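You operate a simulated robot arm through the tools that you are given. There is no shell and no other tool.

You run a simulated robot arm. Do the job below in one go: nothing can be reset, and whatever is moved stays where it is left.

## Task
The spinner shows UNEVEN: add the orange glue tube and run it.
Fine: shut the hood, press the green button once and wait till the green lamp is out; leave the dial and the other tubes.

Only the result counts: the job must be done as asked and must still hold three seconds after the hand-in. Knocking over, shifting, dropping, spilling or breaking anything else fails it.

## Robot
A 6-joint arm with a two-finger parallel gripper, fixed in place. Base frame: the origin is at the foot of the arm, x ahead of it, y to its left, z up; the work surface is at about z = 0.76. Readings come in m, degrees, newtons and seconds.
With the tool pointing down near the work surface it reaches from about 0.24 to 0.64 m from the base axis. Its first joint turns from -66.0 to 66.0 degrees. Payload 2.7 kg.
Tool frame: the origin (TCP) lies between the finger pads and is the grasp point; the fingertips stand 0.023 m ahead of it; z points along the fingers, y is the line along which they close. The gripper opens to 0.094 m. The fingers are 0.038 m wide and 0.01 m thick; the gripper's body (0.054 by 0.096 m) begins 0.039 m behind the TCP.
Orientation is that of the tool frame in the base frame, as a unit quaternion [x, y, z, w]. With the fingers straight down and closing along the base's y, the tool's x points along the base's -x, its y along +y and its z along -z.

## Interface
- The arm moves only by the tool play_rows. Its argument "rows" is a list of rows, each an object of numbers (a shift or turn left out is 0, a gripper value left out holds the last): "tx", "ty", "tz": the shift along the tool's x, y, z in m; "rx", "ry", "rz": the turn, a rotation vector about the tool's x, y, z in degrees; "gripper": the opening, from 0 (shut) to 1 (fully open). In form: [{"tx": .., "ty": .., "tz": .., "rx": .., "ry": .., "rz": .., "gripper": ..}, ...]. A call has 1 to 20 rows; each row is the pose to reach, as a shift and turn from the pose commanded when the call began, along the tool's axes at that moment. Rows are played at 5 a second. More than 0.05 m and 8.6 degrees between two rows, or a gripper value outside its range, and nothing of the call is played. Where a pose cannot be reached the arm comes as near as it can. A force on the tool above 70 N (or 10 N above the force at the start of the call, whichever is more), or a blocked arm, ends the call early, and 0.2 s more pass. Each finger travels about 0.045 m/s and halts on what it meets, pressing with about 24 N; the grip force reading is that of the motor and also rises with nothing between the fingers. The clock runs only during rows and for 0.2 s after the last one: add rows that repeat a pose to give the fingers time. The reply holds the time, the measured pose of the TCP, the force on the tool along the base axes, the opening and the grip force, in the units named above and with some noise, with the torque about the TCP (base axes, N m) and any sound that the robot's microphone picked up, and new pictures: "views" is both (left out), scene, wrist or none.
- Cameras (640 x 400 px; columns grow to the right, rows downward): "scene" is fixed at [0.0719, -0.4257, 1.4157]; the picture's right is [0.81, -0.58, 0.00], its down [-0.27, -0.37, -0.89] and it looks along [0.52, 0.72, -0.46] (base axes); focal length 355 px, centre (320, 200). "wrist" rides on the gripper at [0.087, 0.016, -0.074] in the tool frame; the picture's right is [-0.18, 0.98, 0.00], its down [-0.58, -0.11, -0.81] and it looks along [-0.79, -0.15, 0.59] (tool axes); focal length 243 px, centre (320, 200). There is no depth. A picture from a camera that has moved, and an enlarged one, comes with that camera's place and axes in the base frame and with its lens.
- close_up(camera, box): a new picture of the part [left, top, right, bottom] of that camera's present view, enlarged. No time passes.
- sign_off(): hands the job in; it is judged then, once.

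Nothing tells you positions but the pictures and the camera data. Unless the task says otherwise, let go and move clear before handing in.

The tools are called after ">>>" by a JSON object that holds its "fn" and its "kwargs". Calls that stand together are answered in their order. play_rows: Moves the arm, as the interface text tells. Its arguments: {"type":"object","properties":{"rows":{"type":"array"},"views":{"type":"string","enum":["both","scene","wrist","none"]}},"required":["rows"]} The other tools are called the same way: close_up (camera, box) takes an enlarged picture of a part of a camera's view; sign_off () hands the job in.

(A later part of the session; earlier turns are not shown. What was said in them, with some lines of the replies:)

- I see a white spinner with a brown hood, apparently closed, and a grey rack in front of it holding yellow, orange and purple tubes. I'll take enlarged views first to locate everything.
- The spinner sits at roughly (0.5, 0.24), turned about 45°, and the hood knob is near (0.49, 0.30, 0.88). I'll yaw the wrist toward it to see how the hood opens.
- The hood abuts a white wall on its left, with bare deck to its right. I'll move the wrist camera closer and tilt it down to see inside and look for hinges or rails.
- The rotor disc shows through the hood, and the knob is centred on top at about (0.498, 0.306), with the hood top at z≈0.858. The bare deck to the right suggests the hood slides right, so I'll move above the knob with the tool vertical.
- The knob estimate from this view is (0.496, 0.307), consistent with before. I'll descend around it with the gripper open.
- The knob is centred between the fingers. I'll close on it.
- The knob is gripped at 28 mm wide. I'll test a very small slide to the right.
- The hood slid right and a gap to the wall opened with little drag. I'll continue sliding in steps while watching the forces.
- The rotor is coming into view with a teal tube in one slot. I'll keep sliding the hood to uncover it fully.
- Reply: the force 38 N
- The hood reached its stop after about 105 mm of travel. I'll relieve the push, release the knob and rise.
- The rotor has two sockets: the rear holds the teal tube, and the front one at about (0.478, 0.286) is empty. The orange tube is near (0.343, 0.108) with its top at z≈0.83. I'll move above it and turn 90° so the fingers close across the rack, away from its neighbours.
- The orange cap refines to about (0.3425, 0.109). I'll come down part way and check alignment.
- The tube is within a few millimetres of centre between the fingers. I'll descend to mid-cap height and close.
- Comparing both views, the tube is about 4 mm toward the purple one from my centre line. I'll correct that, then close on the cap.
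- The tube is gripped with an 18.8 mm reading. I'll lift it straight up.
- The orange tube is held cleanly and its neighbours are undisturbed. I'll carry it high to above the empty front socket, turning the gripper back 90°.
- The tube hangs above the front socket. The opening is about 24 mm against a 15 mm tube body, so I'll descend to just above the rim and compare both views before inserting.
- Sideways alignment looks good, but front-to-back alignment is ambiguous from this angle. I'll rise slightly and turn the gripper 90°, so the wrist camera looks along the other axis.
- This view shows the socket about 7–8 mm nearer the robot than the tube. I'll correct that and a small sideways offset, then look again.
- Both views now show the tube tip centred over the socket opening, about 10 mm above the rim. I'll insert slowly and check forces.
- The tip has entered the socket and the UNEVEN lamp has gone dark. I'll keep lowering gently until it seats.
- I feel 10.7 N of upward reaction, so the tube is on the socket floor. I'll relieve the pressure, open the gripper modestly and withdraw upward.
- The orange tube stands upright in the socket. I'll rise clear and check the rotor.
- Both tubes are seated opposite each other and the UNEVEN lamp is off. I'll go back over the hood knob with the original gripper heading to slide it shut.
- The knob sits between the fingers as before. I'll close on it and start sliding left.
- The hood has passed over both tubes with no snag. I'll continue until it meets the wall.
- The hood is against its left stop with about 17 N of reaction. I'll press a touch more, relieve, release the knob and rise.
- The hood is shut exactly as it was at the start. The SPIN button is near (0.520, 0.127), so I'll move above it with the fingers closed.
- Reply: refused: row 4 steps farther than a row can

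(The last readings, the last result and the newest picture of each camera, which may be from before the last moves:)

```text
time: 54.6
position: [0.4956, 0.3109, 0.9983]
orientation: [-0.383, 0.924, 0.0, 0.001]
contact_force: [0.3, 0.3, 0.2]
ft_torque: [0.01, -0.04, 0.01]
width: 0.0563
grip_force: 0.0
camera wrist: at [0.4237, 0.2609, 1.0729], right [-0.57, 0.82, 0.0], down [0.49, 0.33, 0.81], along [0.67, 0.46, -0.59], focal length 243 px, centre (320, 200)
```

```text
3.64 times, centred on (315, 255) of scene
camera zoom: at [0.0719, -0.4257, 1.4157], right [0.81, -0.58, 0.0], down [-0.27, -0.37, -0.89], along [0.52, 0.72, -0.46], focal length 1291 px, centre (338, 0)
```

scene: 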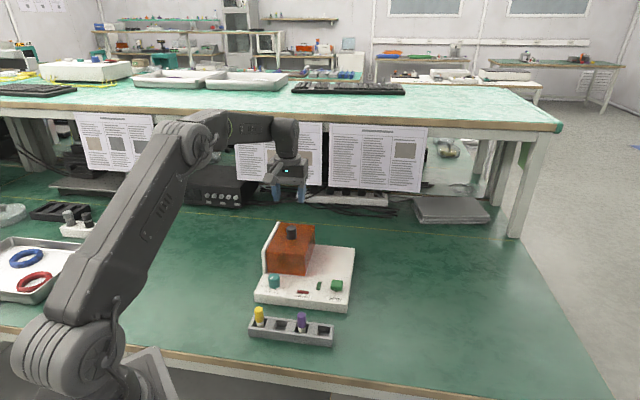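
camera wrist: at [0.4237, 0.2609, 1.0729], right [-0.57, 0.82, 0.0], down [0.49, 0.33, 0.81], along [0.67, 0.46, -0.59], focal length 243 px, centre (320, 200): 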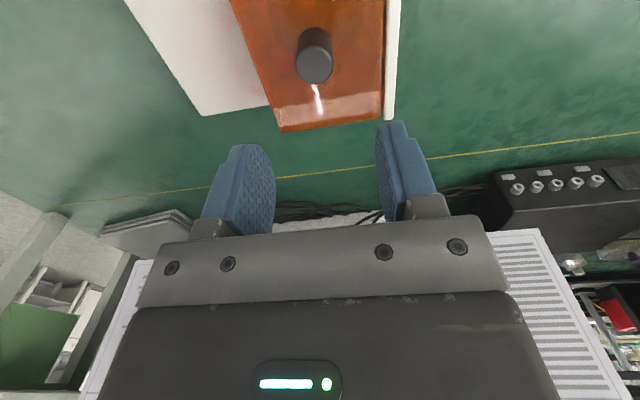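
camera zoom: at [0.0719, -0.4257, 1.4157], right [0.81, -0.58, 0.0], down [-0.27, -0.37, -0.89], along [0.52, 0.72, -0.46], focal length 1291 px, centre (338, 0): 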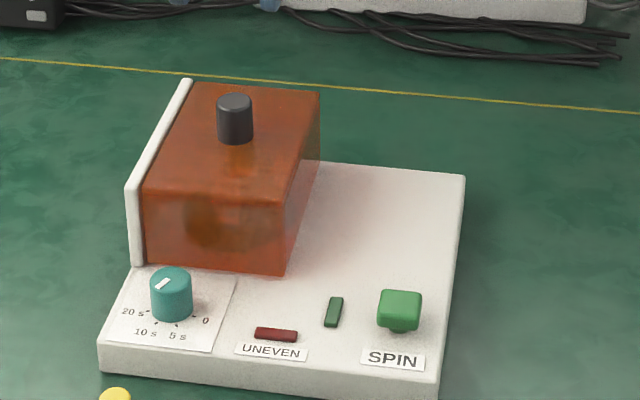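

One step was slightly too long, so nothing moved. I'll resend the move to above the SPIN button with smaller steps.

>>> {"fn": "play_rows", "kwargs": {"rows": [{"tx": 0.0226, "ty": -0.0294, "gripper": 0.0}, {"tx": 0.0452, "ty": -0.0588}, {"tx": 0.0677, "ty": -0.0882}, {"tx": 0.0903, "ty": -0.1176, "tz": 0.01}, {"tx": 0.1129, "ty": -0.147, "tz": 0.025}, {"tx": 0.1129, "ty": -0.147, "tz": 0.05}, {"tx": 0.1129, "ty": -0.147, "tz": 0.05}]}}

>>> {"fn": "close_up", "kwargs": {"camera": "wrist", "box": [220, 0, 440, 200]}}

>>> {"fn": "close_up", "kwargs": {"camera": "scene", "box": [260, 200, 370, 310]}}

```text
time: 56.2
position: [0.5222, 0.1274, 0.9513]
orientation: [-0.383, 0.924, -0.001, 0.001]
contact_force: [-0.1, -0.1, 0.6]
ft_torque: [0.0, -0.02, -0.03]
width: 0.0002
grip_force: 24.1
camera wrist: at [0.4493, 0.0783, 1.0248], right [-0.57, 0.82, 0.0], down [0.49, 0.33, 0.81], along [0.67, 0.46, -0.59], focal length 243 px, centre (320, 200)
```

scene: 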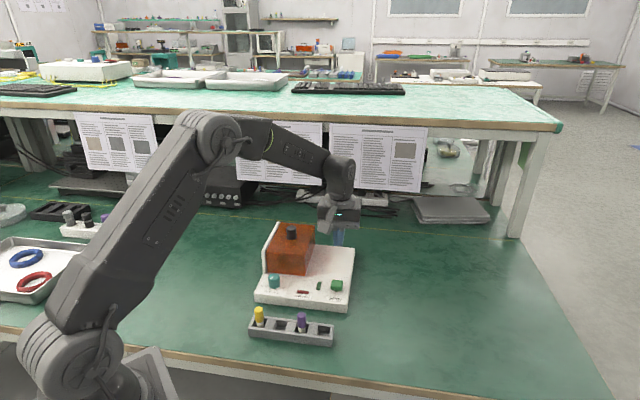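
wrist: 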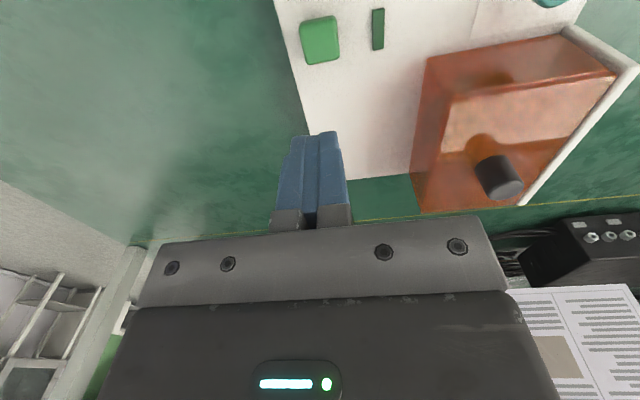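

```text
2.00 times, centred on (330, 100) of wrist
camera zoom: at [0.4493, 0.0783, 1.0248], right [-0.57, 0.82, 0.0], down [0.49, 0.33, 0.81], along [0.67, 0.46, -0.59], focal length 485 px, centre (300, 400)
```

zoom: 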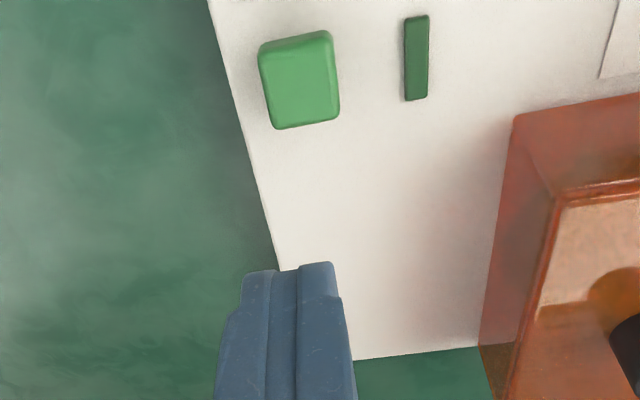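

```text
3.64 times, centred on (315, 255) of scene
camera zoom: at [0.0719, -0.4257, 1.4157], right [0.81, -0.58, 0.0], down [-0.27, -0.37, -0.89], along [0.52, 0.72, -0.46], focal length 1291 px, centre (338, 0)
```

zoom: 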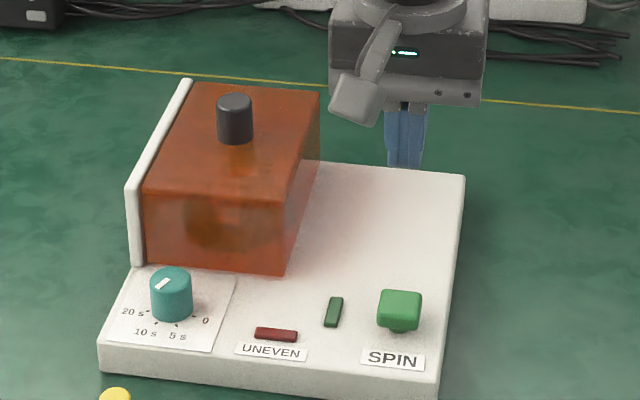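

The button is within 3 mm of the finger axis. I'll come down to just above it.

>>> {"fn": "play_rows", "kwargs": {"rows": [{"tx": 0.003, "ty": 0.001, "tz": 0.03}, {"tx": 0.003, "ty": 0.001, "tz": 0.06}, {"tx": 0.003, "ty": 0.001, "tz": 0.085}, {"tx": 0.003, "ty": 0.001, "tz": 0.1}, {"tx": 0.003, "ty": 0.001, "tz": 0.107}, {"tx": 0.003, "ty": 0.001, "tz": 0.107}]}}

>>> {"fn": "close_up", "kwargs": {"camera": "scene", "box": [290, 230, 370, 310]}}

>>> {"fn": "close_up", "kwargs": {"camera": "wrist", "box": [240, 30, 420, 210]}}

```text
time: 57.6
position: [0.519, 0.1273, 0.8421]
orientation: [-0.383, 0.924, -0.001, 0.002]
contact_force: [0.2, -0.4, -0.8]
ft_torque: [-0.01, 0.03, 0.01]
width: 0.0
grip_force: 23.5
camera wrist: at [0.4461, 0.0785, 0.9163], right [-0.57, 0.82, 0.0], down [0.49, 0.33, 0.81], along [0.67, 0.46, -0.59], focal length 243 px, centre (320, 200)
```

scene: 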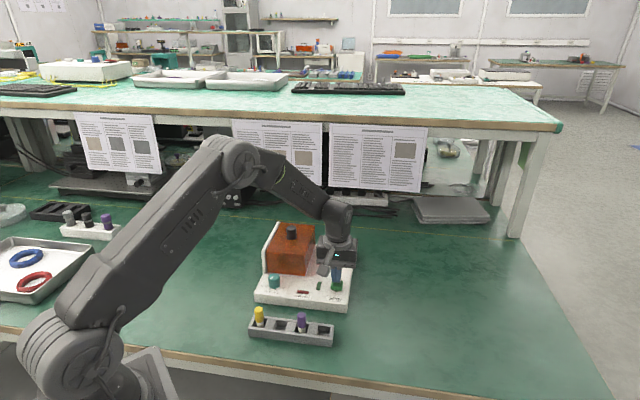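
wrist: 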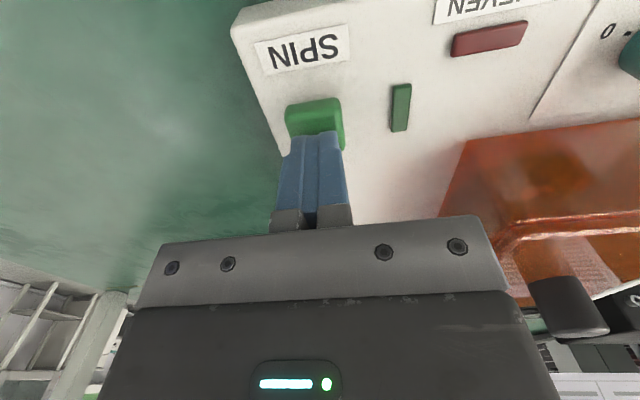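

```text
5.00 times, centred on (330, 270) of scene
camera zoom: at [0.0719, -0.4257, 1.4157], right [0.81, -0.58, 0.0], down [-0.27, -0.37, -0.89], along [0.52, 0.72, -0.46], focal length 1775 px, centre (270, -150)
```

zoom: 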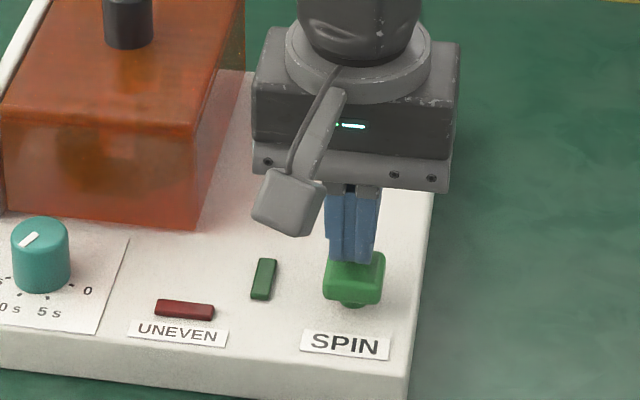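

```text
2.22 times, centred on (330, 120) of wrist
camera zoom: at [0.4461, 0.0785, 0.9163], right [-0.57, 0.82, 0.0], down [0.49, 0.33, 0.81], along [0.67, 0.46, -0.59], focal length 539 px, centre (298, 378)
```

zoom: 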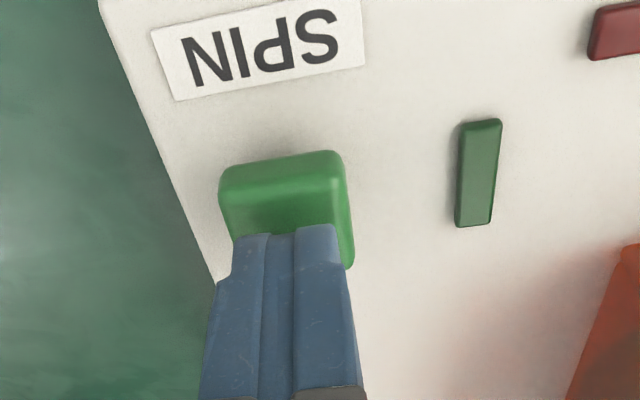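

The fingertips are centred just above the button. I'll lower in small steps and watch for contact.

>>> {"fn": "play_rows", "kwargs": {"rows": [{"tx": 0.002, "tz": 0.002}, {"tx": 0.002, "tz": 0.004}, {"tx": 0.002, "tz": 0.006}, {"tx": 0.002, "tz": 0.007}], "views": "none"}}

```text
time: 58.6
position: [0.5194, 0.1241, 0.8361]
orientation: [-0.383, 0.924, 0.0, 0.001]
contact_force: [-1.1, -0.7, 0.2]
ft_torque: [0.0, 0.01, 0.02]
width: 0.0
grip_force: 23.9
```

>>> {"fn": "play_rows", "kwargs": {"rows": [{"tz": 0.0015}, {"tz": 0.003}, {"tz": 0.0045}], "views": "none"}}

>>> {"fn": "close_up", "kwargs": {"camera": "scene", "box": [290, 230, 370, 310]}}

```text
time: 59.4
position: [0.5211, 0.1238, 0.8313]
orientation: [-0.383, 0.924, 0.0, 0.002]
contact_force: [-0.5, 0.4, 2.6]
ft_torque: [0.02, 0.06, -0.01]
width: 0.0
grip_force: 24.0
```

```text
5.00 times, centred on (330, 270) of scene
camera zoom: at [0.0719, -0.4257, 1.4157], right [0.81, -0.58, 0.0], down [-0.27, -0.37, -0.89], along [0.52, 0.72, -0.46], focal length 1775 px, centre (270, -150)
```

zoom: 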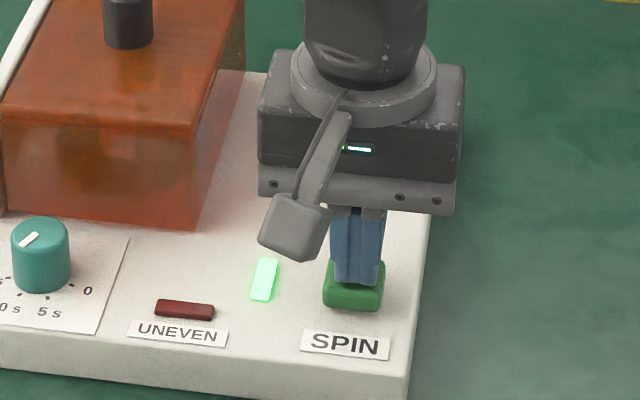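

The green lamp is lit, so the press has registered. I'll lift straight off the button and wait well clear.

>>> {"fn": "play_rows", "kwargs": {"rows": [{"tz": -0.015}, {"tz": -0.04}, {"tz": -0.08}, {"tz": -0.12}, {"tz": -0.15}, {"tz": -0.15}], "views": "scene"}}

>>> {"fn": "close_up", "kwargs": {"camera": "scene", "box": [250, 215, 360, 345]}}

```text
time: 60.8
position: [0.5197, 0.124, 0.9807]
orientation: [-0.382, 0.924, -0.001, 0.0]
contact_force: [-0.4, 0.6, 0.7]
ft_torque: [-0.01, -0.01, 0.02]
width: 0.0
grip_force: 23.8
```

scene: 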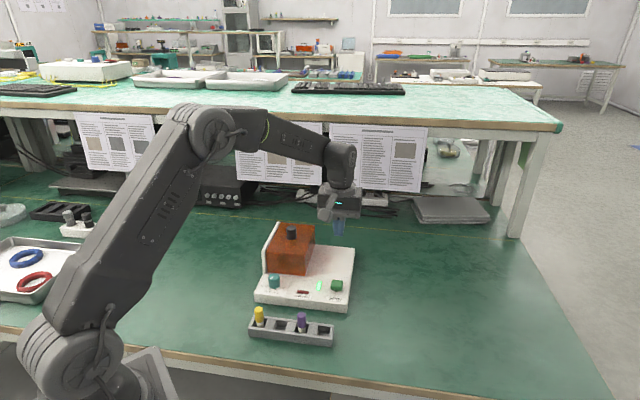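

```text
3.08 times, centred on (305, 280) of scene
camera zoom: at [0.0719, -0.4257, 1.4157], right [0.81, -0.58, 0.0], down [-0.27, -0.37, -0.89], along [0.52, 0.72, -0.46], focal length 1092 px, centre (366, -46)
```

zoom: 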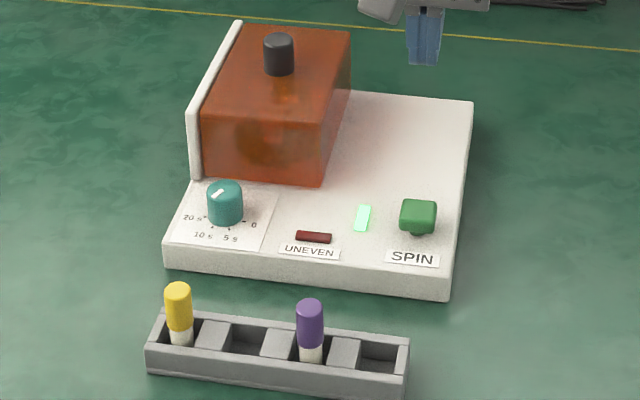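

The spinner is running with the green lamp lit and UNEVEN off. I'll wait in place and check the lamp.

>>> {"fn": "play_rows", "kwargs": {"rows": [{"tz": 0}, {"tz": 0}, {"tz": 0}, {"tz": 0}, {"tz": 0}, {"tz": 0}, {"tz": 0}, {"tz": 0}, {"tz": 0}, {"tz": 0}, {"tz": 0}, {"tz": 0}, {"tz": 0}, {"tz": 0}, {"tz": 0}, {"tz": 0}, {"tz": 0}, {"tz": 0}, {"tz": 0}, {"tz": 0}], "views": "none"}}

>>> {"fn": "play_rows", "kwargs": {"rows": [{"tz": 0}, {"tz": 0}, {"tz": 0}, {"tz": 0}, {"tz": 0}, {"tz": 0}, {"tz": 0}, {"tz": 0}, {"tz": 0}, {"tz": 0}, {"tz": 0}, {"tz": 0}, {"tz": 0}, {"tz": 0}, {"tz": 0}, {"tz": 0}, {"tz": 0}, {"tz": 0}, {"tz": 0}, {"tz": 0}], "views": "none"}}

>>> {"fn": "close_up", "kwargs": {"camera": "scene", "box": [250, 215, 360, 345]}}

```text
time: 65.0
position: [0.5199, 0.125, 0.9814]
orientation: [-0.382, 0.924, -0.001, 0.002]
contact_force: [0.7, -0.3, 0.0]
ft_torque: [0.0, 0.02, 0.01]
width: 0.0
grip_force: 23.9
```

```text
time: 69.2
position: [0.5199, 0.1249, 0.9808]
orientation: [-0.382, 0.924, 0.0, 0.001]
contact_force: [-0.4, -0.3, 0.1]
ft_torque: [0.01, -0.01, -0.01]
width: 0.0
grip_force: 23.4
```

```text
3.08 times, centred on (305, 280) of scene
camera zoom: at [0.0719, -0.4257, 1.4157], right [0.81, -0.58, 0.0], down [-0.27, -0.37, -0.89], along [0.52, 0.72, -0.46], focal length 1092 px, centre (366, -46)
```

zoom: 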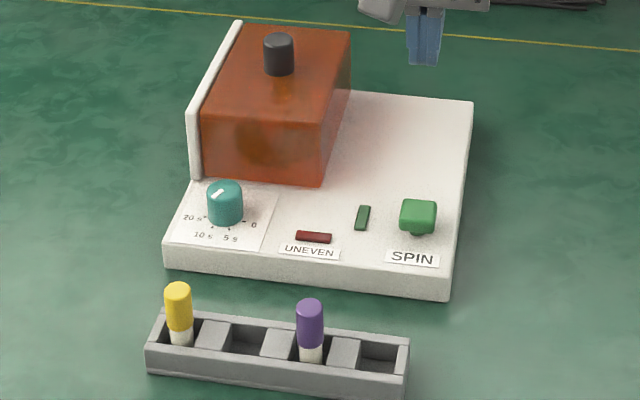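

The green lamp is out and UNEVEN stayed off. I'll wait a bit longer to confirm it's steady before handing in.

>>> {"fn": "play_rows", "kwargs": {"rows": [{"tz": 0}, {"tz": 0}, {"tz": 0}, {"tz": 0}, {"tz": 0}, {"tz": 0}, {"tz": 0}, {"tz": 0}, {"tz": 0}, {"tz": 0}, {"tz": 0}, {"tz": 0}, {"tz": 0}, {"tz": 0}, {"tz": 0}], "views": "both"}}

>>> {"fn": "close_up", "kwargs": {"camera": "scene", "box": [255, 220, 345, 310]}}

```text
time: 72.4
position: [0.5202, 0.124, 0.9807]
orientation: [-0.382, 0.924, 0.0, 0.001]
contact_force: [-0.2, 0.1, -0.1]
ft_torque: [-0.05, 0.0, 0.03]
width: 0.0
grip_force: 23.6
camera wrist: at [0.4475, 0.0756, 1.0552], right [-0.57, 0.82, 0.0], down [0.49, 0.33, 0.81], along [0.67, 0.46, -0.59], focal length 243 px, centre (320, 200)
```

scene: 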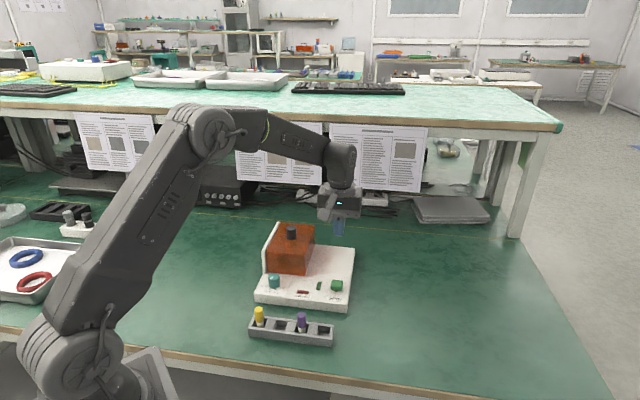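
wrist: 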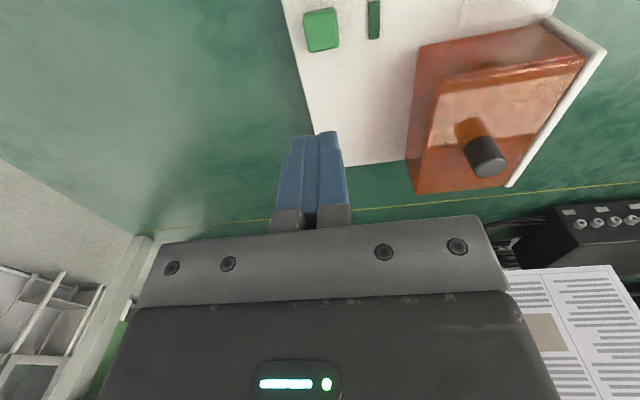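

```text
4.44 times, centred on (300, 265) of scene
camera zoom: at [0.0719, -0.4257, 1.4157], right [0.81, -0.58, 0.0], down [-0.27, -0.37, -0.89], along [0.52, 0.72, -0.46], focal length 1577 px, centre (409, -89)
```

zoom: 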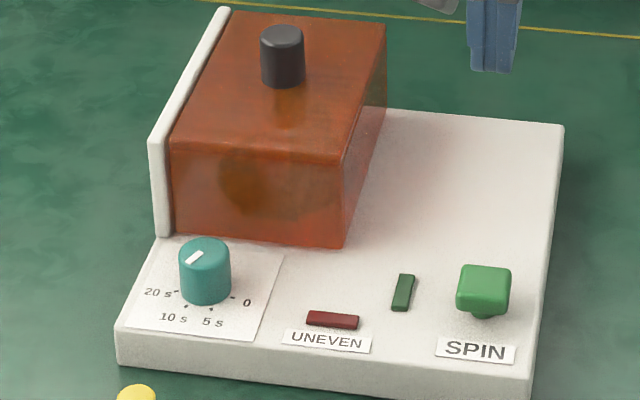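

The run has finished: the green lamp stays out, UNEVEN is off, the hood is shut, and the dial and other tubes are untouched. The gripper is empty and clear, so I'm handing in.

>>> {"fn": "sign_off", "kwargs": {}}

```text
The job is handed in.
```

The orange tube is in the spinner and the run has finished. It sits in the front socket, opposite the teal tube that was already there.

- **UNEVEN:** the lamp went off as the tube went in and stayed off through the run.
- **Run:** with the hood shut, I pressed the green SPIN button once. The green lamp lit, was out by my check about ten seconds later, and was still out three seconds after that.
- **Left alone:** I didn't touch the dial or the yellow, purple and teal tubes. The yellow and purple tubes are still in the rack.

The gripper is empty and parked above the spinner, and the job is handed in.
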